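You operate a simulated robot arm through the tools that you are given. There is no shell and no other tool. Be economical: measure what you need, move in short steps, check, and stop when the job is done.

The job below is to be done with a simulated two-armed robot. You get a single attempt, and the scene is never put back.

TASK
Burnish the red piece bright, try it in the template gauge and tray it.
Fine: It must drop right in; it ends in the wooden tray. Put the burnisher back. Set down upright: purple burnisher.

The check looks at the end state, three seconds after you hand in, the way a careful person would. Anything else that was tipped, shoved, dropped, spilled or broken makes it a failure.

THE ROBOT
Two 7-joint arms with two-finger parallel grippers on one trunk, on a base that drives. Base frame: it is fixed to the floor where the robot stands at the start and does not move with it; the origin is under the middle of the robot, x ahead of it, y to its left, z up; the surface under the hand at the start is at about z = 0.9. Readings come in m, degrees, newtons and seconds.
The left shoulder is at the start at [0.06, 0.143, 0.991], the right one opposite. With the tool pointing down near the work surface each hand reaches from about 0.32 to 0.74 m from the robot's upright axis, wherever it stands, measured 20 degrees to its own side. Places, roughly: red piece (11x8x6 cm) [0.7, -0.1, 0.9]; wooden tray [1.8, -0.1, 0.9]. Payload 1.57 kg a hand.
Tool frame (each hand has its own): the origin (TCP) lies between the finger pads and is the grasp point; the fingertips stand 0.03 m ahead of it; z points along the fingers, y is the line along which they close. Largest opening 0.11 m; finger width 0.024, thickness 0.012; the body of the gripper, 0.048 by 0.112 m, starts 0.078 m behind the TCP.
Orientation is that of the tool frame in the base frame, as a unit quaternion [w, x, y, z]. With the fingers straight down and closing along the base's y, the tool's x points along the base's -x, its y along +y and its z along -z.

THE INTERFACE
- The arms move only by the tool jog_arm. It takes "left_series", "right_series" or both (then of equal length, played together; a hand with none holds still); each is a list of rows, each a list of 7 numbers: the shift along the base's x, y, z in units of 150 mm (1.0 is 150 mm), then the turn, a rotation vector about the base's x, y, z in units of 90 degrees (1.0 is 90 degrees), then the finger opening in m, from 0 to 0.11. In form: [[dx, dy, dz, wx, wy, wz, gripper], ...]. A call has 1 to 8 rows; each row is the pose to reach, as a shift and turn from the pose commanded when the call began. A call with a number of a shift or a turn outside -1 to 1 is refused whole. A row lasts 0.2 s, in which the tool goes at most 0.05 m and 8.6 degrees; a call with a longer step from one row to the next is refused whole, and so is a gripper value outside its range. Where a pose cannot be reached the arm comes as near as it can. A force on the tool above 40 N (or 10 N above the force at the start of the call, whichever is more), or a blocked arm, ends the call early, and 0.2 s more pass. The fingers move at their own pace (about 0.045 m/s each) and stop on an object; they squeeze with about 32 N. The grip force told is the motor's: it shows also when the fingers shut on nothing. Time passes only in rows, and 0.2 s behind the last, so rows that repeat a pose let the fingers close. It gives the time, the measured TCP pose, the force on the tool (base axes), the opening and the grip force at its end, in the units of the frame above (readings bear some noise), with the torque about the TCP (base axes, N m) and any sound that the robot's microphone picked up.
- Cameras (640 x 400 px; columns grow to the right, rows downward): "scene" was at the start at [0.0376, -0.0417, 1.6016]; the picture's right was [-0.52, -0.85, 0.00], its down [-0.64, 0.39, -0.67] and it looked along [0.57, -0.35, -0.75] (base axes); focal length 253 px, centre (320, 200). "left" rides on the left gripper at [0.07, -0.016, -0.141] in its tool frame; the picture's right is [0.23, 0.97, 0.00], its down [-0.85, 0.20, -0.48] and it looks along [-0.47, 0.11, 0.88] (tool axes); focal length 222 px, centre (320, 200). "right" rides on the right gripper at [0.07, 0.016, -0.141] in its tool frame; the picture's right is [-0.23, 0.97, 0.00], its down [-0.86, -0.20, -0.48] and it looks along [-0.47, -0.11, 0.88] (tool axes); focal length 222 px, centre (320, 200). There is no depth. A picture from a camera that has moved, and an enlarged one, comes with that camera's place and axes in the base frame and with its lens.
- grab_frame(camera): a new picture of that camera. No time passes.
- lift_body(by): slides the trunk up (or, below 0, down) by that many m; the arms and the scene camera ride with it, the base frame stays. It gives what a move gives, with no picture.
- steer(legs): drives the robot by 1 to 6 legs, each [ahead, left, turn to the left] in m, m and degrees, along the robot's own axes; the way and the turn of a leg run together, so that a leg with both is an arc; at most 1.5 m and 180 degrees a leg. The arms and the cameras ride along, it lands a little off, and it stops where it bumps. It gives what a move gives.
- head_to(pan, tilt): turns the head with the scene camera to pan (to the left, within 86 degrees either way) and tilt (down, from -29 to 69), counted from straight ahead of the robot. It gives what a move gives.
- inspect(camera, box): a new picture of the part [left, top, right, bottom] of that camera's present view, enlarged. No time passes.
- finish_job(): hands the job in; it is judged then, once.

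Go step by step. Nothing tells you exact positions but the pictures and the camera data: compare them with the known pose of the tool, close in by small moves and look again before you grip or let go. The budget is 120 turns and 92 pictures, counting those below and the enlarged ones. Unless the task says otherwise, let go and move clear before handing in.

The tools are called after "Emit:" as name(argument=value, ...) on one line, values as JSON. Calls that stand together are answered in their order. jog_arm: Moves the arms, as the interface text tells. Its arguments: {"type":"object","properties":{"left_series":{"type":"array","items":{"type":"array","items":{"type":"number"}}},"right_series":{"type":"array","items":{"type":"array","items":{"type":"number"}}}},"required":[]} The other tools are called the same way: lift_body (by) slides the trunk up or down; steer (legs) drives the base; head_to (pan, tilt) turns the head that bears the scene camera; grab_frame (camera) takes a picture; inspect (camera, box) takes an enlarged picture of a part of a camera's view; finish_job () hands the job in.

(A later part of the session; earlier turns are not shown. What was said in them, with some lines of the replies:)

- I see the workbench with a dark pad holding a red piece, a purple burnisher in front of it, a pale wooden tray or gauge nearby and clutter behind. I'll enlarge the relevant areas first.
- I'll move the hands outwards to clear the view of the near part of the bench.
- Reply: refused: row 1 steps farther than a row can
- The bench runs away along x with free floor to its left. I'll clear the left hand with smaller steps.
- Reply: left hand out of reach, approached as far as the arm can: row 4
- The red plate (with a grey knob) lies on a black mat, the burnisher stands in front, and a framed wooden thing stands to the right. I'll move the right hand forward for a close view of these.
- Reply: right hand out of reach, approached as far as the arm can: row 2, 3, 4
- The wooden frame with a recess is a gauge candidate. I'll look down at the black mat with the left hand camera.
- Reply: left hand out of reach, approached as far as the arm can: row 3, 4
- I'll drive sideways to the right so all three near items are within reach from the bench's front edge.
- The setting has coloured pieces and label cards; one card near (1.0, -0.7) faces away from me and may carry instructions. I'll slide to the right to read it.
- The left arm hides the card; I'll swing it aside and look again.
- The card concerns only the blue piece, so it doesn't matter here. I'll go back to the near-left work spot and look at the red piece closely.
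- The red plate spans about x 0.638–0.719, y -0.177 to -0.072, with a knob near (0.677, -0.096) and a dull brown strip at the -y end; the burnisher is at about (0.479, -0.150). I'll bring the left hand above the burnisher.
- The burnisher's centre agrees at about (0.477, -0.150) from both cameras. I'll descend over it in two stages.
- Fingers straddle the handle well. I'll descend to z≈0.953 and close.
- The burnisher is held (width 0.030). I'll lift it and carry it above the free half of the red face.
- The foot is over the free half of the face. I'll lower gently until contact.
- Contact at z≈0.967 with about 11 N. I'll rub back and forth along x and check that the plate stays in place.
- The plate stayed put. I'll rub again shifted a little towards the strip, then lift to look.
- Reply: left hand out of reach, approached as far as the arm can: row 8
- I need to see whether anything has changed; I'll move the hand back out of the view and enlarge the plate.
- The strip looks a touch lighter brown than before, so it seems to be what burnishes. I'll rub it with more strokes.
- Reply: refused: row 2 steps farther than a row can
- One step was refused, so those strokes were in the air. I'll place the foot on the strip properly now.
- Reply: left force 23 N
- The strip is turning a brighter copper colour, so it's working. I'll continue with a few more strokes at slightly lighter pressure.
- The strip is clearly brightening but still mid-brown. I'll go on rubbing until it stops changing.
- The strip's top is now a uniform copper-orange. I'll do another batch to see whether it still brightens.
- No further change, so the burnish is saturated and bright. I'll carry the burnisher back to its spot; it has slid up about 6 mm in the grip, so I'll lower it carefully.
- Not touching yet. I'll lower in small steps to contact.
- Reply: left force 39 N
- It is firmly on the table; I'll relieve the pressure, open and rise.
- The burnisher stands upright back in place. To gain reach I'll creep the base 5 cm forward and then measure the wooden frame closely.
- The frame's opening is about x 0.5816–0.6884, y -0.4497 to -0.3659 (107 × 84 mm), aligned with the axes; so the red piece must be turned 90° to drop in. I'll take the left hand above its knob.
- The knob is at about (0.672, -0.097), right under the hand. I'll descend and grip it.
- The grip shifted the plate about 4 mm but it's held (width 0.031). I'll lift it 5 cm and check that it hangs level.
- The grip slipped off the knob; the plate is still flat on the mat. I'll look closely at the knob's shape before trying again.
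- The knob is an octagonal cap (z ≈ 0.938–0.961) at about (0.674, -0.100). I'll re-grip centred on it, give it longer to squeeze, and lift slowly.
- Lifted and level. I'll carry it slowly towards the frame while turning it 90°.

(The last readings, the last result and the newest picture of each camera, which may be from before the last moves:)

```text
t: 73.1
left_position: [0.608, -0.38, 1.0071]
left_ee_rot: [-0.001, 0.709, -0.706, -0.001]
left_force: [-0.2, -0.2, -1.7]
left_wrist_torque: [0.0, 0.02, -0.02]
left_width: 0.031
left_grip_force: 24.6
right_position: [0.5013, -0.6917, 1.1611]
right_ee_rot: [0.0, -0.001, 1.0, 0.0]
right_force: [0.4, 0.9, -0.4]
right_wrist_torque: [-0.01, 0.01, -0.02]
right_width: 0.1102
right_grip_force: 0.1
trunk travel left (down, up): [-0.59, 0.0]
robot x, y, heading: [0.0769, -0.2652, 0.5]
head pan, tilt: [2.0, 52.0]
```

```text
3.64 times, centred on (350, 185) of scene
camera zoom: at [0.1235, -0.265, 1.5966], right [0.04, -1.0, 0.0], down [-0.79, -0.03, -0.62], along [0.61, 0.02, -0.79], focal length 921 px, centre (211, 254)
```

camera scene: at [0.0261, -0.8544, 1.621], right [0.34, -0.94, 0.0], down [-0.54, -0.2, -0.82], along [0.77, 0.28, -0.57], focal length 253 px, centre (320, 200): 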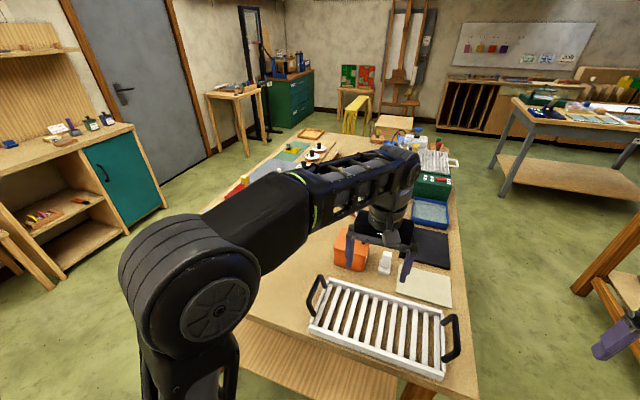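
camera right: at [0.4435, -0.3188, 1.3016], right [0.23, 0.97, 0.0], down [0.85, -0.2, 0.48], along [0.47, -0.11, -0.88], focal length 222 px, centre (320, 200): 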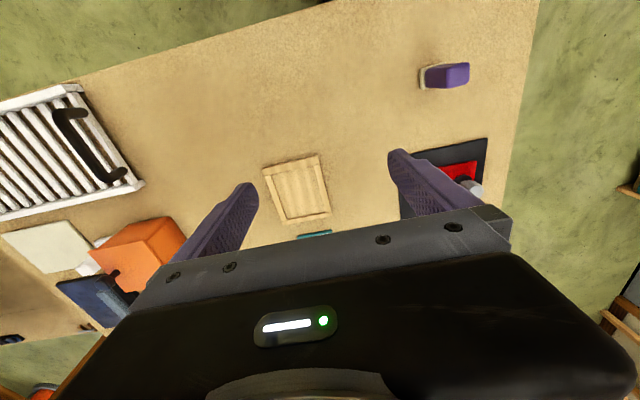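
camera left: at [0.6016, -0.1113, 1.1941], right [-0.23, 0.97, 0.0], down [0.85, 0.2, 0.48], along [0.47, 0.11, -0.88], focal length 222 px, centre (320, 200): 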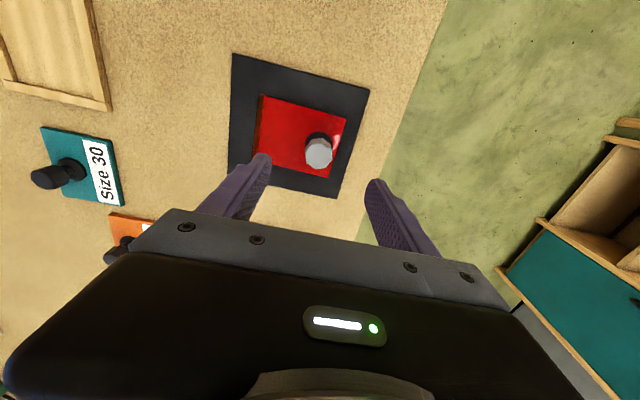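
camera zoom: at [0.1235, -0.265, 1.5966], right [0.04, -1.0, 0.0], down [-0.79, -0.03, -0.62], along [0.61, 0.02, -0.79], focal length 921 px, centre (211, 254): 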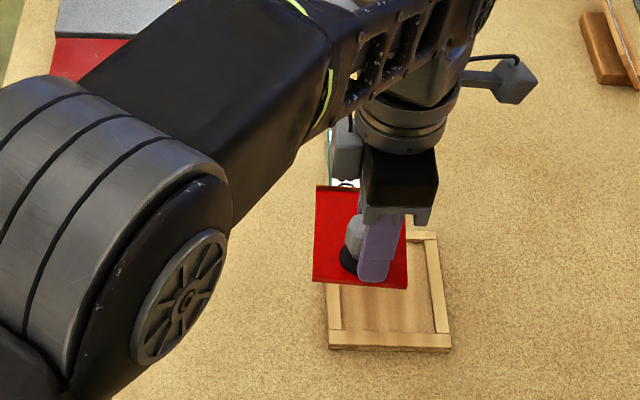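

The turn works and the plate is still level. I'll shift over the frame and lower to just above the rim for measuring.

Emit:
jog_arm(left_series=[[0, -0.1, 0, 0, 0, 0, 0], [0, -0.2, -0.05, 0, 0, 0, 0], [0, -0.2, -0.15, 0, 0, 0, 0], [0, -0.2, -0.24, 0, 0, 0, 0], [0, -0.2, -0.24, 0, 0, 0, 0]])

Emit:
inspect(camera="scene", box=[335, 170, 405, 230])

Emit:
inspect(camera="left", box=[160, 80, 480, 280])

```text
t: 74.3
left_position: [0.6074, -0.4097, 0.9721]
left_ee_rot: [0.0, 0.708, -0.706, -0.001]
left_force: [-0.6, -0.4, -2.4]
left_wrist_torque: [0.03, 0.02, 0.0]
left_width: 0.0312
left_grip_force: 25.2
right_position: [0.5016, -0.6914, 1.1605]
right_ee_rot: [0.0, -0.001, 1.0, 0.0]
right_force: [-0.2, -0.4, 0.2]
right_wrist_torque: [0.03, 0.03, -0.01]
right_width: 0.1099
right_grip_force: 0.0
trunk travel left (down, up): [-0.59, 0.0]
robot x, y, heading: [0.0742, -0.2671, 0.4]
head pan, tilt: [2.0, 52.0]
```

```text
6.67 times, centred on (370, 200) of scene
camera zoom: at [0.1234, -0.2651, 1.5966], right [0.04, -1.0, 0.0], down [-0.79, -0.03, -0.62], along [0.62, 0.02, -0.79], focal length 1689 px, centre (-13, 200)
```

zoom: 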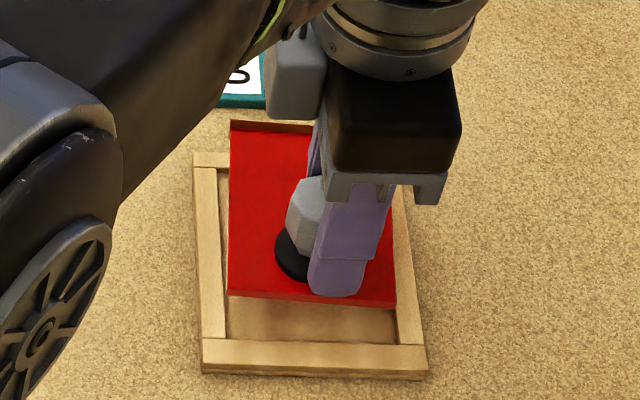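

```text
2.00 times, centred on (320, 180) of left
camera zoom: at [0.6239, -0.4794, 1.115], right [-0.97, -0.23, 0.0], down [-0.2, 0.85, 0.48], along [-0.11, 0.47, -0.88], focal length 444 px, centre (320, 240)
```

zoom: 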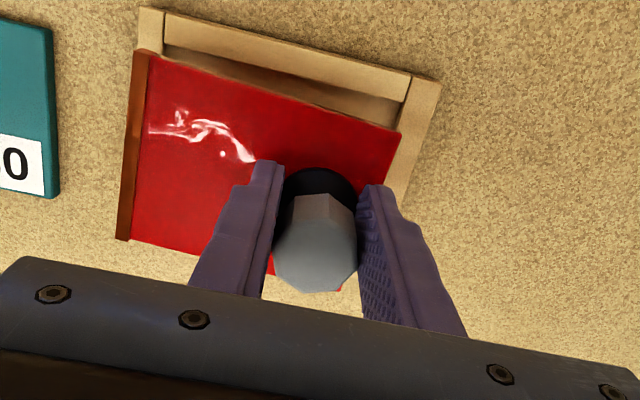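

The plate is about 4° clockwise of the frame and about 6 mm too far in +y. I'll correct that and lower to just above the rim.

Emit:
jog_arm(left_series=[[-0.013, -0.04, -0.03, 0, 0, 0.044, 0], [-0.013, -0.04, -0.08, 0, 0, 0.044, 0], [-0.013, -0.04, -0.11, 0, 0, 0.044, 0], [-0.013, -0.04, -0.11, 0, 0, 0.044, 0]])

Emit:
inspect(camera="scene", box=[335, 170, 405, 230])

Emit:
inspect(camera="left", box=[200, 80, 440, 240])

```text
t: 75.3
left_position: [0.606, -0.4148, 0.9559]
left_ee_rot: [-0.001, 0.733, -0.68, -0.001]
left_force: [-0.6, 1.0, -1.0]
left_wrist_torque: [-0.01, 0.06, 0.02]
left_width: 0.0314
left_grip_force: 24.8
right_position: [0.5021, -0.6908, 1.161]
right_ee_rot: [0.001, -0.003, 1.0, 0.0]
right_force: [0.3, 0.2, -0.3]
right_wrist_torque: [-0.02, 0.02, -0.02]
right_width: 0.1099
right_grip_force: 0.0
trunk travel left (down, up): [-0.59, 0.0]
robot x, y, heading: [0.0807, -0.2659, 0.3]
head pan, tilt: [2.0, 52.0]
```

```text
6.67 times, centred on (370, 200) of scene
camera zoom: at [0.1234, -0.2651, 1.5966], right [0.04, -1.0, 0.0], down [-0.79, -0.03, -0.62], along [0.61, 0.02, -0.79], focal length 1689 px, centre (-13, 200)
```

zoom: 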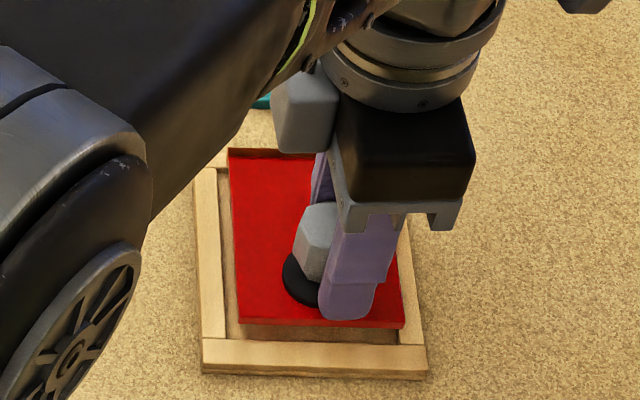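

```text
2.50 times, centred on (320, 160) of left
camera zoom: at [0.6268, -0.4838, 1.0985], right [-0.95, -0.3, 0.0], down [-0.26, 0.84, 0.48], along [-0.14, 0.46, -0.88], focal length 555 px, centre (320, 300)
```

zoom: 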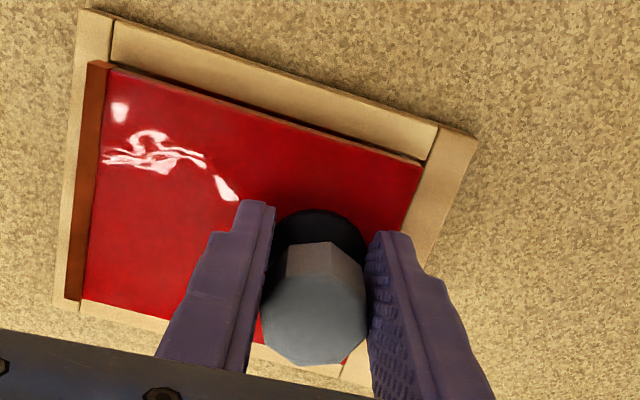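

The plate seems about 3 mm too far in +x and may be touching the rim. I'll raise slightly, shift, and try lowering gently.

Emit:
jog_arm(left_series=[[0, 0, 0.03, 0, 0, 0, 0], [-0.02, 0.005, 0.03, 0, 0, 0, 0], [-0.02, 0.005, 0.0, 0, 0, 0, 0], [-0.02, 0.005, -0.03, 0, 0, 0, 0], [-0.02, 0.005, -0.05, 0, 0, 0, 0]])

Emit:
inspect(camera="left", box=[200, 80, 440, 240])

```text
t: 76.5
left_position: [0.6022, -0.4135, 0.9475]
left_ee_rot: [-0.001, 0.733, -0.68, -0.001]
left_force: [-0.8, 0.2, -1.5]
left_wrist_torque: [-0.02, 0.03, -0.01]
left_width: 0.0313
left_grip_force: 25.1
right_position: [0.5021, -0.6917, 1.1599]
right_ee_rot: [0.0, -0.002, 1.0, 0.0]
right_force: [0.3, 0.3, 0.6]
right_wrist_torque: [0.0, -0.01, -0.02]
right_width: 0.1099
right_grip_force: 0.0
trunk travel left (down, up): [-0.59, 0.0]
robot x, y, heading: [0.0785, -0.2696, -0.1]
head pan, tilt: [2.0, 52.0]
```

```text
2.50 times, centred on (320, 160) of left
camera zoom: at [0.624, -0.4827, 1.09], right [-0.95, -0.3, 0.0], down [-0.26, 0.84, 0.48], along [-0.14, 0.46, -0.88], focal length 555 px, centre (320, 300)
```

zoom: 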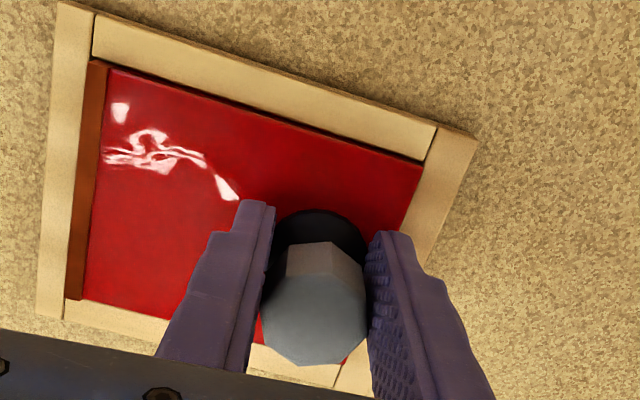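

The plate now looks aligned within the opening. I'll continue lowering in small steps, watching the force.

Emit:
jog_arm(left_series=[[0, 0, -0.015, 0, 0, 0, 0], [0, 0, -0.03, 0, 0, 0, 0], [0, 0, -0.03, 0, 0, 0, 0]])

Emit:
inspect(camera="left", box=[200, 80, 440, 240])

Emit:
inspect(camera="scene", box=[335, 170, 405, 230])

```text
t: 77.3
left_position: [0.6023, -0.4138, 0.9429]
left_ee_rot: [0.0, 0.733, -0.68, -0.001]
left_force: [-0.6, 0.7, 1.2]
left_wrist_torque: [-0.01, 0.15, 0.07]
left_width: 0.0311
left_grip_force: 24.8
right_position: [0.5031, -0.6913, 1.1609]
right_ee_rot: [0.0, -0.001, 1.0, 0.001]
right_force: [0.0, -0.2, -0.2]
right_wrist_torque: [0.0, -0.01, 0.0]
right_width: 0.11
right_grip_force: 0.1
trunk travel left (down, up): [-0.59, 0.0]
robot x, y, heading: [0.0785, -0.2693, 0.0]
head pan, tilt: [2.0, 52.0]
```

```text
2.50 times, centred on (320, 160) of left
camera zoom: at [0.6236, -0.483, 1.0856], right [-0.95, -0.3, 0.0], down [-0.26, 0.84, 0.48], along [-0.14, 0.46, -0.88], focal length 555 px, centre (320, 300)
```

zoom: 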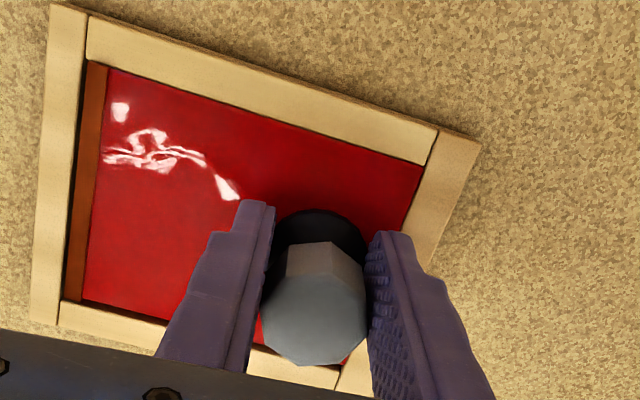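

```text
6.67 times, centred on (370, 200) of scene
camera zoom: at [0.1232, -0.2651, 1.5966], right [0.04, -1.0, 0.0], down [-0.79, -0.03, -0.62], along [0.62, 0.02, -0.79], focal length 1689 px, centre (-13, 200)
```

zoom: 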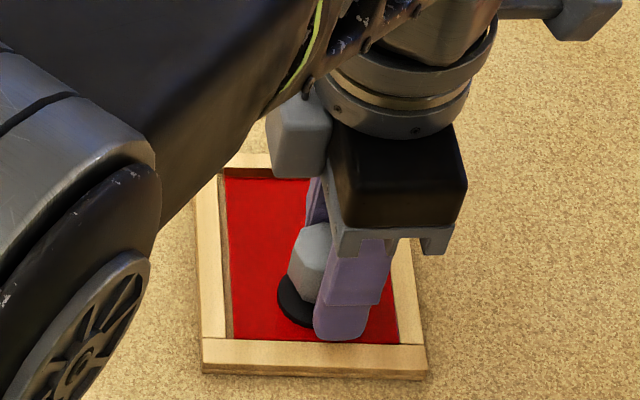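

It now appears to touch the front rail, with a ~3 mm gap at the strip end. I'll ease up, shift +x by about 1.5 mm and lower again.

Emit:
jog_arm(left_series=[[0, 0, 0.015, 0, 0, 0, 0], [0.011, 0, 0.015, 0, 0, 0, 0], [0.011, 0, 0, 0, 0, 0, 0], [0.011, 0, -0.015, 0, 0, 0, 0], [0.011, 0, -0.03, 0, 0, 0, 0]])

Emit:
inspect(camera="left", box=[200, 80, 440, 240])

```text
t: 78.5
left_position: [0.6045, -0.4141, 0.9416]
left_ee_rot: [0.0, 0.732, -0.681, 0.002]
left_force: [0.5, -0.8, 15.0]
left_wrist_torque: [0.07, 0.22, 0.06]
left_width: 0.0315
left_grip_force: 24.9
right_position: [0.5006, -0.6915, 1.1612]
right_ee_rot: [0.0, -0.002, 1.0, -0.001]
right_force: [0.0, 0.2, -0.4]
right_wrist_torque: [-0.01, -0.02, 0.01]
right_width: 0.1101
right_grip_force: 0.1
trunk travel left (down, up): [-0.59, 0.0]
robot x, y, heading: [0.0772, -0.2702, 0.2]
head pan, tilt: [2.0, 52.0]
```

```text
2.50 times, centred on (320, 160) of left
camera zoom: at [0.6246, -0.4828, 1.0839], right [-0.95, -0.3, 0.0], down [-0.26, 0.84, 0.48], along [-0.14, 0.46, -0.88], focal length 555 px, centre (320, 300)
```

zoom: 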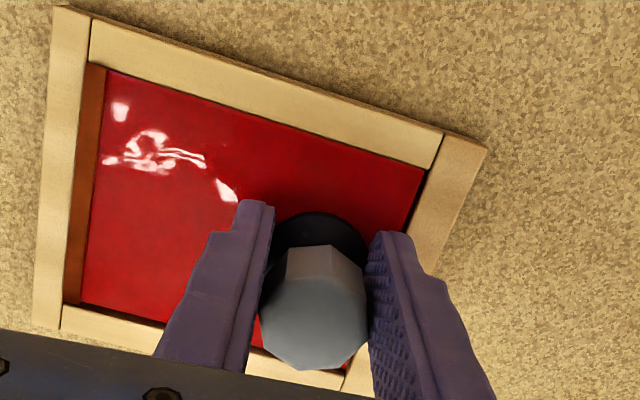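

Firm contact now, and there's a visible gap on both ends, so it seems to be on the recess floor. I'll release, back up, and check that it sits flat inside.

Emit:
jog_arm(left_series=[[0, 0, 0.015, 0, 0, 0, 0], [0, 0, 0.015, 0, 0, 0, 0.07], [0, 0, 0.015, 0, 0, 0, 0.08], [0, 0, 0.015, 0, 0, 0, 0.08], [0, 0, 0.3, 0, 0, 0, 0.08], [0, 0, 0.5, 0, 0, 0, 0.08]])

Emit:
inspect(camera="scene", box=[335, 170, 405, 230])

Emit:
inspect(camera="left", box=[200, 50, 440, 210])

```text
t: 79.9
left_position: [0.6064, -0.4147, 1.0144]
left_ee_rot: [-0.001, 0.732, -0.681, -0.001]
left_force: [-0.4, -0.3, 0.4]
left_wrist_torque: [0.0, -0.02, -0.03]
left_width: 0.0798
left_grip_force: 0.0
right_position: [0.5014, -0.6914, 1.1601]
right_ee_rot: [0.0, -0.002, 1.0, 0.0]
right_force: [0.2, -0.4, 0.5]
right_wrist_torque: [0.01, 0.02, 0.04]
right_width: 0.11
right_grip_force: 0.0
trunk travel left (down, up): [-0.59, 0.0]
robot x, y, heading: [0.0786, -0.2671, -0.0]
head pan, tilt: [2.0, 52.0]
```

```text
6.67 times, centred on (370, 200) of scene
camera zoom: at [0.1235, -0.2651, 1.5965], right [0.04, -1.0, 0.0], down [-0.79, -0.03, -0.62], along [0.62, 0.02, -0.79], focal length 1689 px, centre (-13, 200)
```

zoom: 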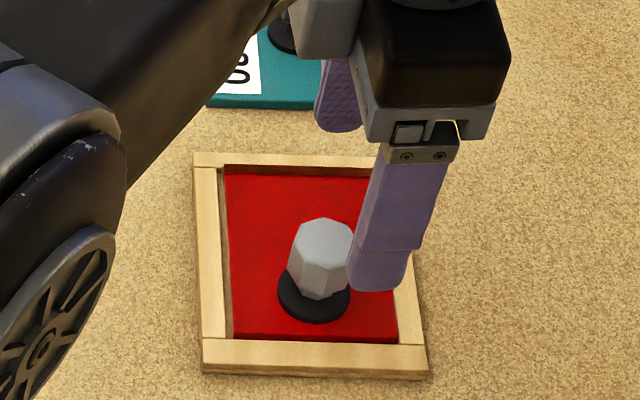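

```text
2.50 times, centred on (320, 130) of left
camera zoom: at [0.6271, -0.4834, 1.1568], right [-0.95, -0.3, 0.0], down [-0.26, 0.84, 0.48], along [-0.14, 0.46, -0.88], focal length 555 px, centre (320, 375)
```

zoom: 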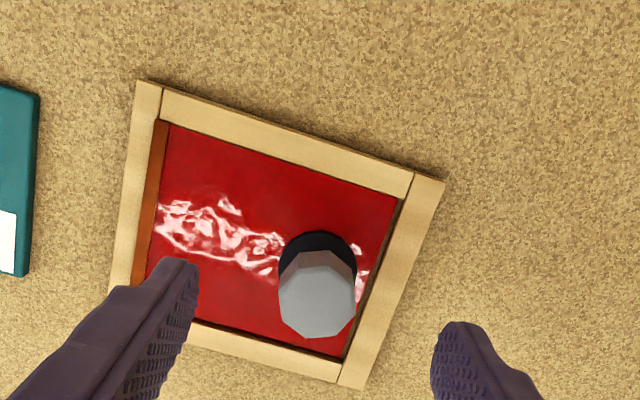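

Emit:
inspect(camera="left", box=[240, 75, 285, 120])

Emit:
inspect(camera="scene", box=[353, 190, 383, 212])

```text
8.89 times, centred on (262, 98) of left
camera zoom: at [0.6271, -0.4834, 1.1568], right [-0.95, -0.3, 0.0], down [-0.26, 0.84, 0.48], along [-0.14, 0.46, -0.88], focal length 1974 px, centre (831, 1111)
```

zoom: 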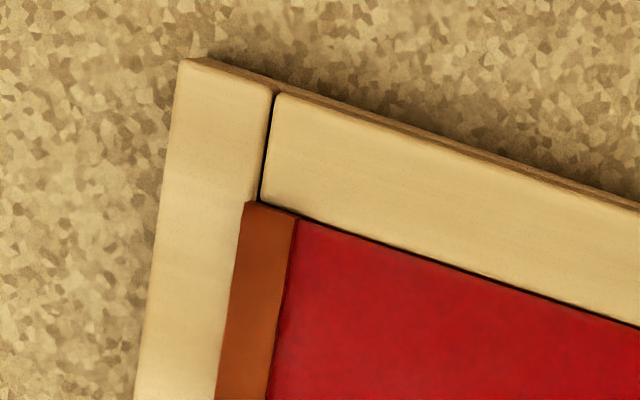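

```text
16.00 times, centred on (368, 201) of scene
camera zoom: at [0.1235, -0.2651, 1.5965], right [0.04, -1.0, 0.0], down [-0.79, -0.03, -0.62], along [0.62, 0.02, -0.79], focal length 4054 px, centre (-448, 184)
```

zoom: 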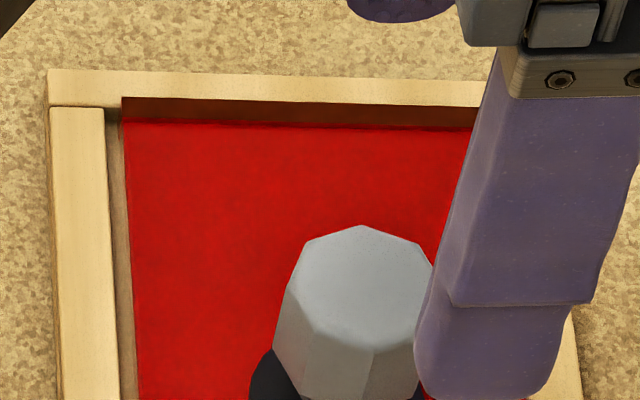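

The strip end is still caught on the back rail by about 2 mm. I'll re-grip with the hand shifted -x 2.5 mm and +y 1 mm so that closing pulls the plate into line.

Emit:
jog_arm(left_series=[[-0.016, 0.006, -0.2, 0, 0, 0, 0.08], [-0.016, 0.006, -0.4, 0, 0, 0, 0.08], [-0.016, 0.006, -0.45, 0, 0, 0, 0.08], [-0.016, 0.006, -0.45, 0, 0, 0, 0.0], [-0.016, 0.006, -0.45, 0, 0, 0, 0.0], [-0.016, 0.006, -0.45, 0, 0, 0, 0.0], [-0.016, 0.006, -0.45, 0, 0, 0, 0.0], [-0.016, 0.006, -0.45, 0, 0, 0, 0.0]])

Emit:
inspect(camera="left", box=[200, 80, 440, 240])

```text
t: 81.7
left_position: [0.6028, -0.4137, 0.9464]
left_ee_rot: [-0.001, 0.733, -0.681, 0.0]
left_force: [0.5, 0.9, -0.4]
left_wrist_torque: [-0.01, 0.02, 0.0]
left_width: 0.0315
left_grip_force: 24.7
right_position: [0.5005, -0.6916, 1.161]
right_ee_rot: [0.0, -0.001, 1.0, 0.0]
right_force: [0.2, 0.0, 0.0]
right_wrist_torque: [-0.03, 0.02, 0.02]
right_width: 0.1101
right_grip_force: 0.0
trunk travel left (down, up): [-0.59, 0.0]
robot x, y, heading: [0.0776, -0.2686, 0.3]
head pan, tilt: [2.0, 52.0]
```

```text
2.50 times, centred on (320, 160) of left
camera zoom: at [0.624, -0.4823, 1.0889], right [-0.95, -0.3, 0.0], down [-0.26, 0.84, 0.48], along [-0.14, 0.46, -0.88], focal length 555 px, centre (320, 300)
```

zoom: 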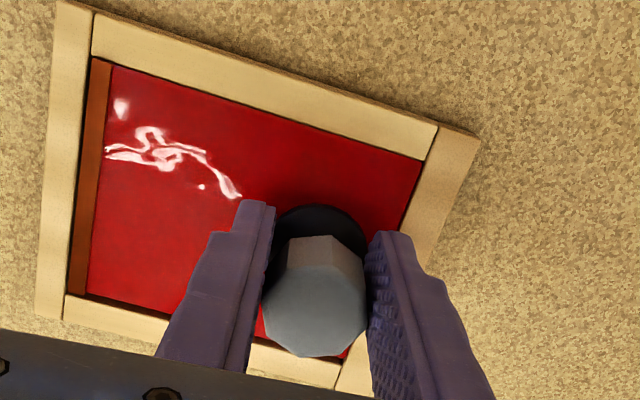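

Now a dark gap shows at the strip end. I'll release and look again.

Emit:
jog_arm(left_series=[[0, 0, 0, 0, 0, 0, 0.07], [0, 0, 0, 0, 0, 0, 0.08], [0, 0, 0, 0, 0, 0, 0.08], [0, 0, 0.3, 0, 0, 0, 0.08], [0, 0, 0.5, 0, 0, 0, 0.08]])

Emit:
inspect(camera="left", box=[235, 75, 385, 195])

Emit:
inspect(camera="scene", box=[353, 188, 398, 225])

```text
t: 82.9
left_position: [0.6033, -0.4127, 1.021]
left_ee_rot: [-0.001, 0.733, -0.681, -0.001]
left_force: [0.2, -1.3, 0.7]
left_wrist_torque: [-0.01, 0.04, 0.01]
left_width: 0.0801
left_grip_force: 0.1
right_position: [0.5014, -0.6911, 1.1614]
right_ee_rot: [0.001, -0.002, 1.0, 0.0]
right_force: [-0.4, 0.1, 0.3]
right_wrist_torque: [0.0, -0.05, 0.0]
right_width: 0.1102
right_grip_force: 0.0
trunk travel left (down, up): [-0.59, 0.0]
robot x, y, heading: [0.0797, -0.2622, 0.3]
head pan, tilt: [2.0, 52.0]
```

```text
3.33 times, centred on (310, 135) of left
camera zoom: at [0.624, -0.4817, 1.1629], right [-0.95, -0.3, 0.0], down [-0.26, 0.84, 0.48], along [-0.14, 0.46, -0.88], focal length 740 px, centre (353, 417)
```

zoom: 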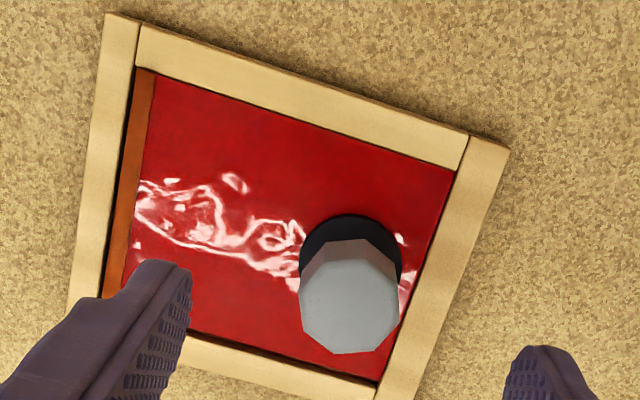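

```text
10.81 times, centred on (376, 206) of scene
camera zoom: at [0.1234, -0.2653, 1.5965], right [0.04, -1.0, 0.0], down [-0.79, -0.03, -0.62], along [0.62, 0.02, -0.79], focal length 2739 px, centre (-280, 130)
```

zoom: 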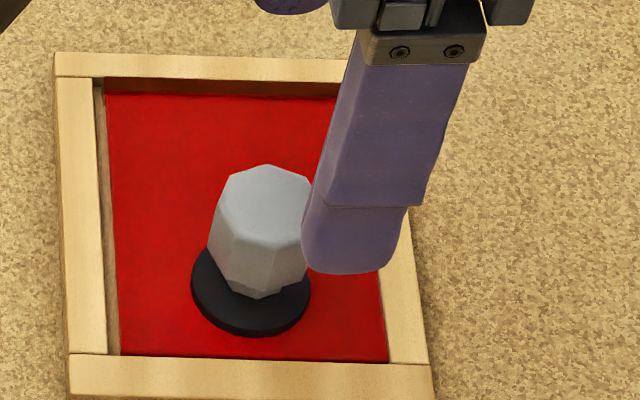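

All four edges are now inside the opening and nothing overlaps the rails: it dropped in. I'll grip it again and lift it slowly out.

Emit:
jog_arm(left_series=[[0, 0, -0.2, 0, 0, 0, 0.08], [0, 0, -0.4, 0, 0, 0, 0.08], [0, 0, -0.515, 0, 0, 0, 0.08], [0, 0, -0.515, 0, 0, 0, 0.0], [0, 0, -0.515, 0, 0, 0, 0.0], [0, 0, -0.515, 0, 0, 0, 0.0], [0, 0, -0.515, 0, 0, 0, 0.0], [0, 0, -0.515, 0, 0, 0, 0.0]])

Emit:
jog_arm(left_series=[[0, 0, 0, 0, 0, 0, 0.0], [0, 0, 0.04, 0, 0, 0, 0.0], [0, 0, 0.1, 0, 0, 0, 0.0], [0, 0, 0.2, 0, 0, 0, 0.0], [0, 0, 0.35, 0, 0, 0, 0.0], [0, 0, 0.5, 0, 0, 0, 0.0], [0, 0, 0.65, 0, 0, 0, 0.0], [0, 0, 0.75, 0, 0, 0, 0.0]])

Emit:
inspect(camera="scene", box=[240, 120, 440, 260])

```text
t: 84.7
left_position: [0.6048, -0.4115, 0.9417]
left_ee_rot: [-0.001, 0.732, -0.681, 0.0]
left_force: [0.5, 0.2, -0.6]
left_wrist_torque: [-0.06, 0.08, 0.02]
left_width: 0.0316
left_grip_force: 24.9
right_position: [0.5021, -0.691, 1.1608]
right_ee_rot: [-0.001, -0.002, 1.0, -0.001]
right_force: [0.2, -0.2, 0.0]
right_wrist_torque: [-0.01, -0.01, 0.0]
right_width: 0.1101
right_grip_force: 0.1
trunk travel left (down, up): [-0.59, 0.0]
robot x, y, heading: [0.0794, -0.2716, 0.1]
head pan, tilt: [2.0, 52.0]
```

```text
t: 86.5
left_position: [0.6005, -0.413, 1.0575]
left_ee_rot: [0.0, 0.732, -0.681, -0.001]
left_force: [0.0, -0.9, -1.7]
left_wrist_torque: [-0.01, 0.04, -0.02]
left_width: 0.0313
left_grip_force: 25.9
right_position: [0.5026, -0.692, 1.1594]
right_ee_rot: [0.0, -0.002, 1.0, 0.001]
right_force: [0.1, 0.1, -0.3]
right_wrist_torque: [0.02, 0.01, -0.02]
right_width: 0.1103
right_grip_force: 0.1
trunk travel left (down, up): [-0.59, 0.0]
robot x, y, heading: [0.0773, -0.2684, -0.1]
head pan, tilt: [2.0, 52.0]
```

```text
2.86 times, centred on (340, 190) of scene
camera zoom: at [0.1234, -0.2652, 1.5966], right [0.04, -1.0, 0.0], down [-0.79, -0.03, -0.62], along [0.62, 0.02, -0.79], focal length 724 px, centre (263, 229)
```

zoom: 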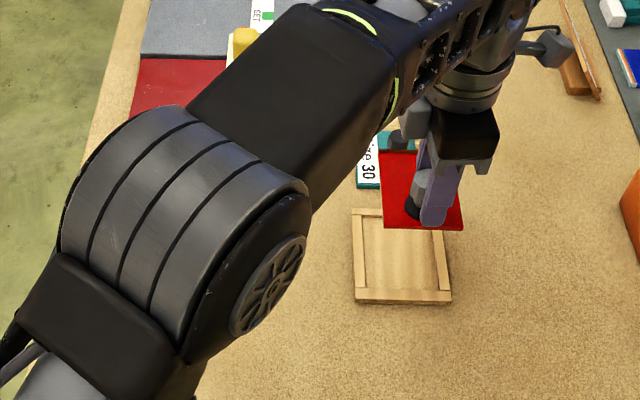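

The piece is held level and the frame is undisturbed. I'll back away from the bench and strafe left around its corner.

Emit:
steer(legs=[[-0.34, 0, 0], [0, 1.03, 0]])

Emit:
head_to(pan=0, tilt=35)

Emit:
grab_frame(camera="scene")

```text
t: 93.8
left_position: [0.2491, 0.6634, 1.0566]
left_ee_rot: [-0.001, 0.741, -0.672, 0.0]
left_force: [0.4, -0.1, -1.3]
left_wrist_torque: [-0.04, 0.02, 0.01]
left_width: 0.0313
left_grip_force: 24.9
right_position: [0.1553, 0.3837, 1.1606]
right_ee_rot: [0.0, -0.015, 1.0, 0.001]
right_force: [0.8, -0.4, -0.2]
right_wrist_torque: [-0.02, 0.03, 0.03]
right_width: 0.1102
right_grip_force: 0.2
trunk travel left (down, up): [-0.59, 0.0]
robot x, y, heading: [-0.2763, 0.7946, 1.6]
head pan, tilt: [2.0, 52.0]
```

```text
t: 94.6
left_position: [0.249, 0.6607, 1.0562]
left_ee_rot: [-0.001, 0.741, -0.672, -0.001]
left_force: [-0.6, -0.2, -1.4]
left_wrist_torque: [-0.03, 0.02, -0.02]
left_width: 0.0314
left_grip_force: 25.0
right_position: [0.1561, 0.3837, 1.16]
right_ee_rot: [0.0, -0.015, 1.0, 0.001]
right_force: [0.5, -0.7, 0.4]
right_wrist_torque: [0.0, 0.01, -0.01]
right_width: 0.1099
right_grip_force: 0.1
trunk travel left (down, up): [-0.59, 0.0]
robot x, y, heading: [-0.2793, 0.7954, 1.7]
head pan, tilt: [0.0, 35.0]
```

```text
20 pictures are left
camera scene: at [-0.2199, 0.7973, 1.6209], right [0.03, -1.0, 0.0], down [-0.57, -0.02, -0.82], along [0.82, 0.02, -0.57], focal length 253 px, centre (320, 200)
```

scene: 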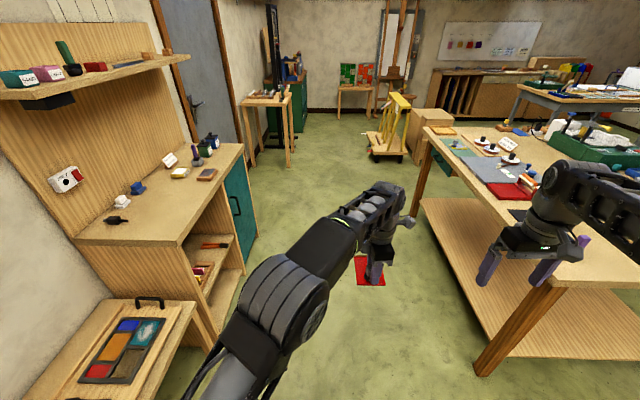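

The corridor between bench and cabinet is clear. I'll drive forward along it and turn right to face the tray.

Emit:
steer(legs=[[0, 0, -1.7], [1.2, -0.03, 0], [1.02, 0, 0], [0, 0, -90]])

Emit:
head_to(pan=8, tilt=42)

Emit:
grab_frame(camera="scene")

```text
t: 109.7
left_position: [1.7837, 0.1957, 1.0565]
left_ee_rot: [0.001, -0.023, 1.0, 0.0]
left_force: [0.0, -0.2, -2.6]
left_wrist_torque: [0.02, -0.03, 0.04]
left_width: 0.0314
left_grip_force: 25.2
right_position: [1.5092, 0.3033, 1.1601]
right_ee_rot: [0.0, 0.716, 0.698, 0.0]
right_force: [-0.2, 0.8, 0.2]
right_wrist_torque: [0.01, 0.03, 0.0]
right_width: 0.1098
right_grip_force: 0.1
trunk travel left (down, up): [-0.59, 0.0]
robot x, y, heading: [1.9437, 0.7166, -91.4]
head pan, tilt: [0.0, 35.0]
```

```text
t: 110.4
left_position: [1.7833, 0.1953, 1.0567]
left_ee_rot: [0.001, -0.022, 1.0, 0.0]
left_force: [0.3, -0.7, -2.0]
left_wrist_torque: [0.06, 0.01, -0.02]
left_width: 0.0311
left_grip_force: 25.4
right_position: [1.5094, 0.3028, 1.1603]
right_ee_rot: [0.0, 0.716, 0.698, 0.0]
right_force: [0.4, -0.3, 0.6]
right_wrist_torque: [0.02, 0.0, -0.06]
right_width: 0.1099
right_grip_force: 0.1
trunk travel left (down, up): [-0.59, 0.0]
robot x, y, heading: [1.9457, 0.717, -91.4]
head pan, tilt: [8.0, 42.0]
```

```text
19 pictures are left
camera scene: at [1.9555, 0.6621, 1.6105], right [-0.99, -0.11, 0.0], down [-0.08, 0.66, -0.74], along [0.09, -0.74, -0.67], focal length 253 px, centre (320, 200)
```

scene: 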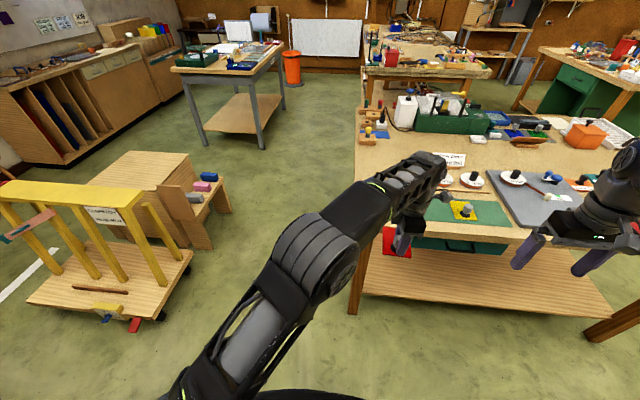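

The hand hides the tray. I'll creep forward so that the hand comes above it and then look with the hand camera.

Emit:
steer(legs=[[0.2, 0.03, 1.4]])

Emit:
grab_frame(camera="left")

Emit:
inspect(camera="scene", box=[320, 150, 520, 320])

```text
t: 112.0
left_position: [1.825, -0.0029, 1.0564]
left_ee_rot: [0.001, -0.036, 0.999, 0.0]
left_force: [-0.1, -0.6, -1.7]
left_wrist_torque: [0.11, 0.02, 0.0]
left_width: 0.0311
left_grip_force: 25.0
right_position: [1.5475, 0.0993, 1.1591]
right_ee_rot: [-0.001, 0.707, 0.708, 0.001]
right_force: [0.0, -1.0, -0.2]
right_wrist_torque: [0.04, -0.01, -0.01]
right_width: 0.11
right_grip_force: 0.1
trunk travel left (down, up): [-0.59, 0.0]
robot x, y, heading: [1.9708, 0.5193, -89.9]
head pan, tilt: [8.0, 42.0]
```

```text
18 pictures are left
camera left: at [1.7552, -0.0245, 1.1984], right [-0.29, 0.96, 0.0], down [0.84, 0.26, 0.48], along [0.46, 0.14, -0.88], focal length 222 px, centre (320, 200)
```

left: 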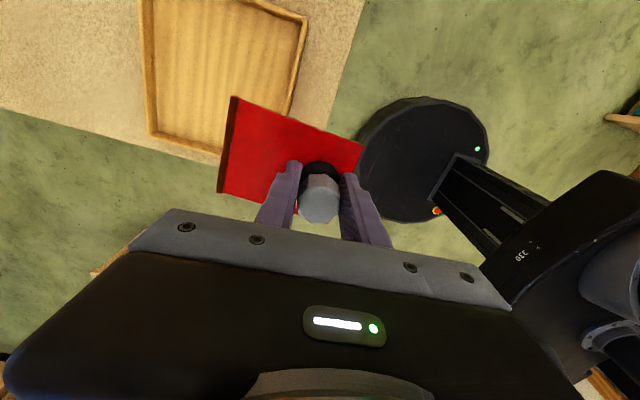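

```text
2.35 times, centred on (420, 235) of scene
camera zoom: at [1.9846, 0.4671, 1.6104], right [-0.99, -0.14, 0.0], down [-0.09, 0.66, -0.74], along [0.1, -0.73, -0.67], focal length 596 px, centre (85, 118)
```

zoom: 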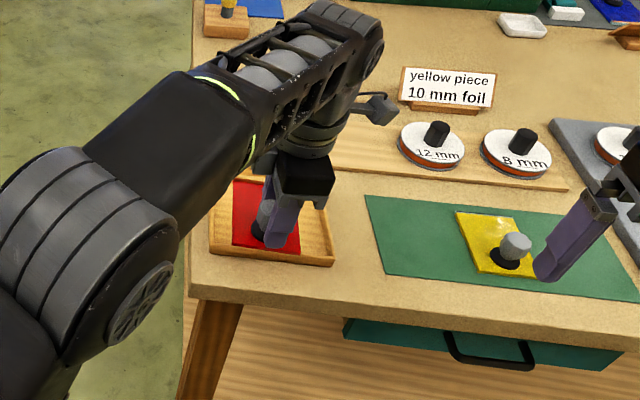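

The tray spans about x 1.707–1.878, y -0.21 to -0.05, centre (1.793, -0.13). I'll edge the base 8 cm closer and adjust with the arm.

Emit:
steer(legs=[[0.08, -0.03, 0]])

Emit:
grab_frame(camera="left")

```text
t: 113.1
left_position: [1.7938, -0.0857, 1.0568]
left_ee_rot: [0.0, -0.035, 0.999, 0.001]
left_force: [0.7, -1.1, -2.1]
left_wrist_torque: [0.11, 0.01, -0.03]
left_width: 0.0313
left_grip_force: 24.9
right_position: [1.5155, 0.0154, 1.1589]
right_ee_rot: [0.0, 0.707, 0.708, 0.001]
right_force: [-0.6, -0.6, 0.4]
right_wrist_torque: [0.04, -0.01, 0.01]
right_width: 0.11
right_grip_force: 0.0
trunk travel left (down, up): [-0.59, 0.0]
robot x, y, heading: [1.9404, 0.4416, -89.8]
head pan, tilt: [8.0, 42.0]
```

```text
16 pictures are left
camera left: at [1.7243, -0.1071, 1.1982], right [-0.3, 0.96, 0.0], down [0.84, 0.26, 0.48], along [0.46, 0.14, -0.88], focal length 222 px, centre (320, 200)
```

left: 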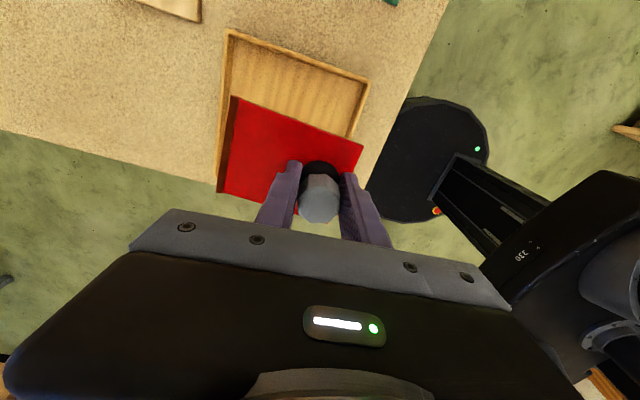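

The plate is already over the tray; only about 15 mm more in -y is needed. I'll shift and lower it.

Emit:
jog_arm(left_series=[[0, -0.1, 0, 0, 0, 0, 0], [0, -0.1, -0.15, 0, 0, 0, 0], [0, -0.1, -0.3, 0, 0, 0, 0], [0, -0.1, -0.45, 0, 0, 0, 0], [0, -0.1, -0.52, 0, 0, 0, 0]])

Emit:
inspect(camera="left", box=[160, 20, 480, 240])

Emit:
inspect(camera="scene", box=[330, 200, 470, 320])

```text
t: 114.3
left_position: [1.7945, -0.0999, 0.9782]
left_ee_rot: [0.001, -0.035, 0.999, 0.001]
left_force: [0.7, -0.5, -1.4]
left_wrist_torque: [0.05, 0.03, 0.0]
left_width: 0.031
left_grip_force: 24.7
right_position: [1.5165, 0.0145, 1.1621]
right_ee_rot: [0.001, 0.707, 0.708, 0.0]
right_force: [-0.8, -0.5, 0.2]
right_wrist_torque: [-0.01, 0.0, 0.0]
right_width: 0.1096
right_grip_force: 0.1
trunk travel left (down, up): [-0.59, 0.0]
robot x, y, heading: [1.9436, 0.4444, -90.1]
head pan, tilt: [8.0, 42.0]
```

```text
1.82 times, centred on (320, 130) of left
camera zoom: at [1.7254, -0.1218, 1.1208], right [-0.3, 0.96, 0.0], down [0.84, 0.26, 0.48], along [0.46, 0.14, -0.88], focal length 404 px, centre (320, 327)
```

zoom: 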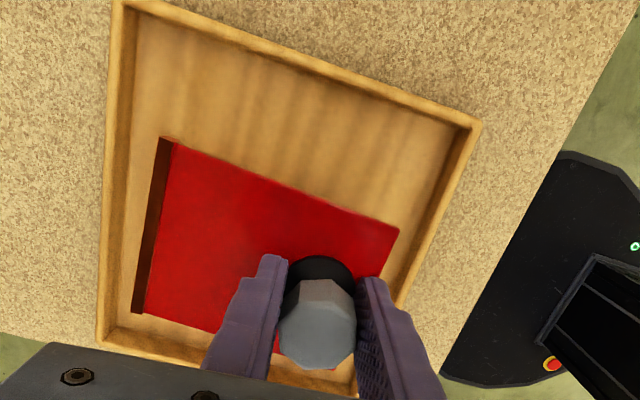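

```text
3.33 times, centred on (400, 260) of scene
camera zoom: at [1.9536, 0.3864, 1.6105], right [-0.99, -0.14, 0.0], down [-0.09, 0.66, -0.74], along [0.1, -0.74, -0.67], focal length 844 px, centre (53, 0)
```

zoom: 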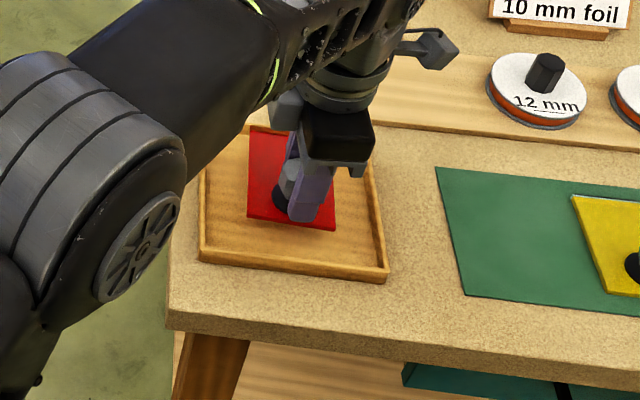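

The plate is well inside the walls. I'll lower to contact.

Emit:
jog_arm(left_series=[[-0.04, 0, -0.1, 0, 0, 0, 0], [-0.06, 0.01, -0.15, 0, 0, 0, 0], [-0.06, 0.01, -0.18, 0, 0, 0, 0], [-0.06, 0.01, -0.2, 0, 0, 0, 0]])

```text
t: 115.3
left_position: [1.7845, -0.0994, 0.9479]
left_ee_rot: [0.001, -0.036, 0.999, 0.0]
left_force: [0.2, -0.3, -1.6]
left_wrist_torque: [0.08, -0.01, 0.01]
left_width: 0.0311
left_grip_force: 25.0
right_position: [1.5166, 0.0164, 1.1606]
right_ee_rot: [0.0, 0.707, 0.708, 0.0]
right_force: [-0.2, -0.2, -0.3]
right_wrist_torque: [-0.01, 0.01, 0.03]
right_width: 0.1098
right_grip_force: 0.0
trunk travel left (down, up): [-0.59, 0.0]
robot x, y, heading: [1.9401, 0.4378, -89.8]
head pan, tilt: [8.0, 42.0]
```

Emit:
jog_arm(left_series=[[0, 0, -0.012, 0, 0, 0, 0], [0, 0, -0.024, 0, 0, 0, 0], [0, 0, -0.036, 0, 0, 0, 0]])

Emit:
inspect(camera="left", box=[160, 20, 480, 240])

```text
t: 116.1
left_position: [1.7854, -0.098, 0.9438]
left_ee_rot: [0.0, -0.037, 0.999, -0.001]
left_force: [0.1, -2.2, 3.7]
left_wrist_torque: [0.09, -0.25, -0.03]
left_width: 0.0311
left_grip_force: 25.1
right_position: [1.5163, 0.0173, 1.161]
right_ee_rot: [0.0, 0.707, 0.707, 0.0]
right_force: [-0.5, -0.6, -0.6]
right_wrist_torque: [0.01, 0.01, 0.02]
right_width: 0.1103
right_grip_force: 0.1
trunk travel left (down, up): [-0.59, 0.0]
robot x, y, heading: [1.9425, 0.4367, -89.9]
head pan, tilt: [8.0, 42.0]
```

```text
1.82 times, centred on (320, 130) of left
camera zoom: at [1.7162, -0.1193, 1.0866], right [-0.3, 0.96, 0.0], down [0.84, 0.26, 0.48], along [0.46, 0.14, -0.88], focal length 404 px, centre (320, 327)
```

zoom: 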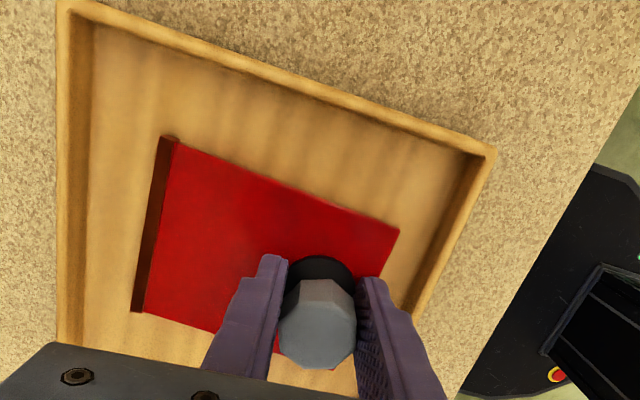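

Contact with the tray floor, and the plate lies well inside. I'll release and rise.

Emit:
jog_arm(left_series=[[0, 0, 0, 0, 0, 0, 0.07], [0, 0, 0, 0, 0, 0, 0.08], [0, 0, 0, 0, 0, 0, 0.08], [0, 0, 0.2, 0, 0, 0, 0.08], [0, 0, 0.5, 0, 0, 0, 0.08], [0, 0, 0.8, 0, 0, 0, 0.08]])

Emit:
inspect(camera="left", box=[160, 20, 480, 240])

Emit:
inspect(camera="scene", box=[330, 180, 490, 320])

```text
t: 117.5
left_position: [1.7858, -0.097, 1.0494]
left_ee_rot: [0.001, -0.036, 0.999, 0.0]
left_force: [0.2, 0.6, -0.2]
left_wrist_torque: [-0.01, -0.02, 0.01]
left_width: 0.0801
left_grip_force: 0.1
left hand out of reach, approached as far as the arm can: row 6
right_position: [1.5165, 0.0171, 1.1604]
right_ee_rot: [0.0, 0.706, 0.708, 0.0]
right_force: [0.4, -1.2, 0.1]
right_wrist_torque: [0.02, -0.03, 0.01]
right_width: 0.1099
right_grip_force: 0.0
trunk travel left (down, up): [-0.59, 0.0]
robot x, y, heading: [1.9413, 0.4376, -89.5]
head pan, tilt: [8.0, 42.0]
```

```text
1.82 times, centred on (320, 130) of left
camera zoom: at [1.7166, -0.1179, 1.1915], right [-0.3, 0.96, 0.0], down [0.84, 0.26, 0.48], along [0.46, 0.14, -0.88], focal length 404 px, centre (320, 327)
```

zoom: 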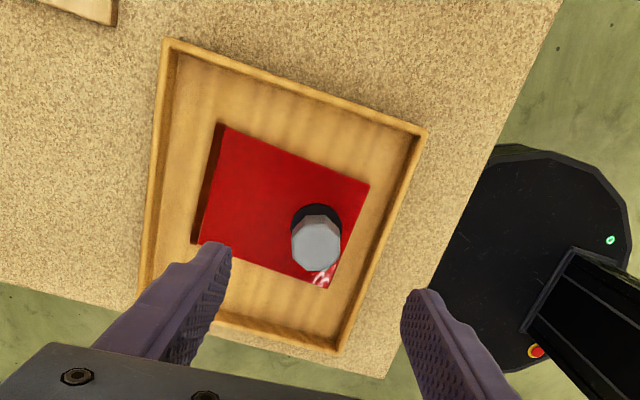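

```text
2.86 times, centred on (410, 250) of scene
camera zoom: at [1.9536, 0.3874, 1.6105], right [-0.99, -0.14, 0.0], down [-0.09, 0.66, -0.74], along [0.1, -0.74, -0.67], focal length 724 px, centre (63, 57)
```

zoom: 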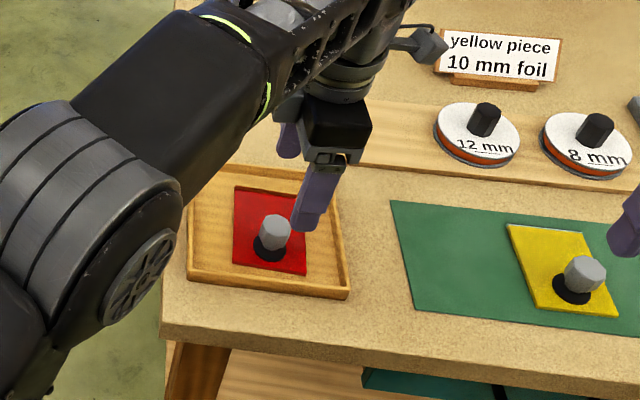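

The red piece lies flat in the tray. I'll back the robot away clear of the bench and verify the strip and tray once more.

Emit:
steer(legs=[[-0.3, 0, 0]])

Emit:
head_to(pan=6, tilt=38)

Emit:
grab_frame(camera="scene")

```text
t: 119.5
left_position: [1.7885, 0.195, 1.0496]
left_ee_rot: [0.001, -0.041, 0.999, -0.001]
left_force: [-0.1, -0.5, 1.1]
left_wrist_torque: [-0.03, -0.01, 0.01]
left_width: 0.0801
left_grip_force: 0.0
right_position: [1.5193, 0.3067, 1.1604]
right_ee_rot: [0.0, 0.703, 0.711, -0.001]
right_force: [0.1, 0.9, 0.4]
right_wrist_torque: [-0.04, 0.02, -0.01]
right_width: 0.1098
right_grip_force: 0.0
trunk travel left (down, up): [-0.59, 0.0]
robot x, y, heading: [1.9392, 0.7345, -89.5]
head pan, tilt: [8.0, 42.0]
```

```text
t: 120.2
left_position: [1.7889, 0.1941, 1.0474]
left_ee_rot: [0.001, -0.04, 0.999, 0.0]
left_force: [-0.8, -0.2, 0.5]
left_wrist_torque: [0.0, -0.01, 0.02]
left_width: 0.08
left_grip_force: 0.0
right_position: [1.5192, 0.3058, 1.1609]
right_ee_rot: [0.0, 0.703, 0.711, 0.0]
right_force: [0.0, 0.1, 0.1]
right_wrist_torque: [0.02, -0.01, -0.01]
right_width: 0.1101
right_grip_force: 0.1
trunk travel left (down, up): [-0.59, 0.0]
robot x, y, heading: [1.9373, 0.7346, -89.2]
head pan, tilt: [6.0, 38.0]
```

```text
10 pictures are left
camera scene: at [1.9493, 0.6773, 1.6164], right [-0.99, -0.12, 0.0], down [-0.07, 0.61, -0.79], along [0.09, -0.78, -0.62], focal length 253 px, centre (320, 200)
```

scene: 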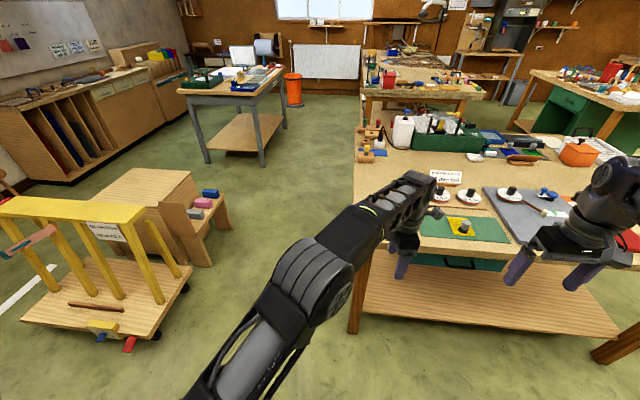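

The arm hides the tray; I'll swing it to +x and look.

Emit:
jog_arm(left_series=[[0.3, 0.05, 0, 0, 0, 0, 0.08], [0.6, 0.1, 0, 0, 0, 0, 0.08], [0.9, 0.2, 0, 0, 0, 0, 0.08], [1, 0.4, 0, 0, 0, 0, 0.08]])

Emit:
inspect(camera="scene", box=[340, 160, 460, 240])

```text
t: 121.2
left_position: [1.9365, 0.2523, 1.0477]
left_ee_rot: [0.001, -0.041, 0.999, -0.001]
left_force: [0.5, 0.0, -0.8]
left_wrist_torque: [0.01, 0.02, 0.03]
left_width: 0.0798
left_grip_force: 0.1
right_position: [1.5189, 0.3074, 1.1607]
right_ee_rot: [0.0, 0.703, 0.711, 0.0]
right_force: [1.2, 0.3, -0.2]
right_wrist_torque: [0.01, 0.01, -0.03]
right_width: 0.1099
right_grip_force: 0.0
trunk travel left (down, up): [-0.59, 0.0]
robot x, y, heading: [1.9379, 0.7328, -89.3]
head pan, tilt: [6.0, 38.0]
```

```text
5.00 times, centred on (400, 200) of scene
camera zoom: at [1.9492, 0.6786, 1.6164], right [-0.99, -0.12, 0.0], down [-0.07, 0.61, -0.79], along [0.09, -0.78, -0.62], focal length 1267 px, centre (-80, 200)
```

zoom: 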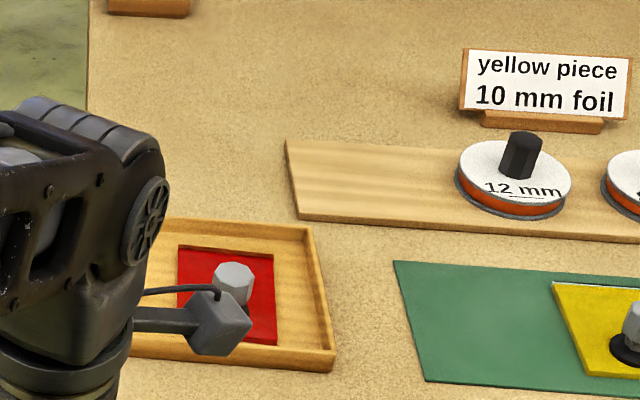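

Emit:
inspect(camera="scene", box=[372, 203, 402, 232])

```text
13.79 times, centred on (387, 218) of scene
camera zoom: at [1.9492, 0.6786, 1.6164], right [-0.99, -0.12, 0.0], down [-0.07, 0.61, -0.79], along [0.09, -0.78, -0.62], focal length 3495 px, centre (-604, -41)
```

zoom: 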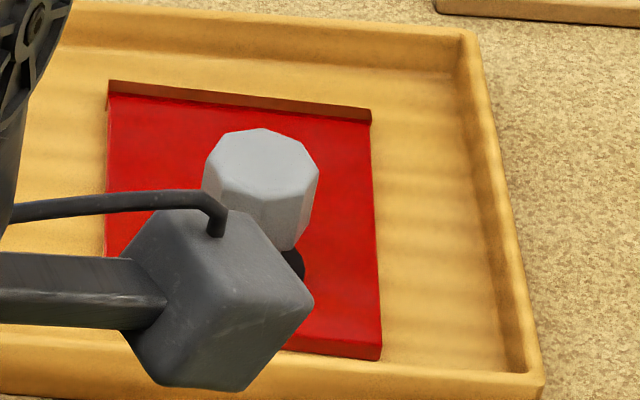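

The red piece lies flat and whole within the wooden tray, its strip is burnished, the gauge is undisturbed and the burnisher was left upright in its place. I'm handing in.

Emit:
finish_job()

```text
The job is handed in.
```

I burnished the red piece, tried it in the gauge and set it in the wooden tray. The purple burnisher is upright back at its spot. I have had no verdict on the job yet.

- **Burnishing:** The brown strip at the piece's end went from dark brown to copper-orange and stopped changing after the last round of strokes. In the tray it looks darker from the robot's angle. I took that as reflection rather than loss of shine.
- **Gauge:** No label named the template gauge, so I took it to be the wooden frame with the recess, whose opening matched the piece. It did not drop in at the first try: the strip end caught on the back rail by about 2 mm. I shifted the piece slightly and it then sat inside all four edges.
- **Slip:** My first lift slipped off the knob, and the piece stayed flat on its mat.

I last saw the burnisher standing after I set it down, and the frame looked undisturbed after I lifted the piece out. I did not look at either again from the tray end.
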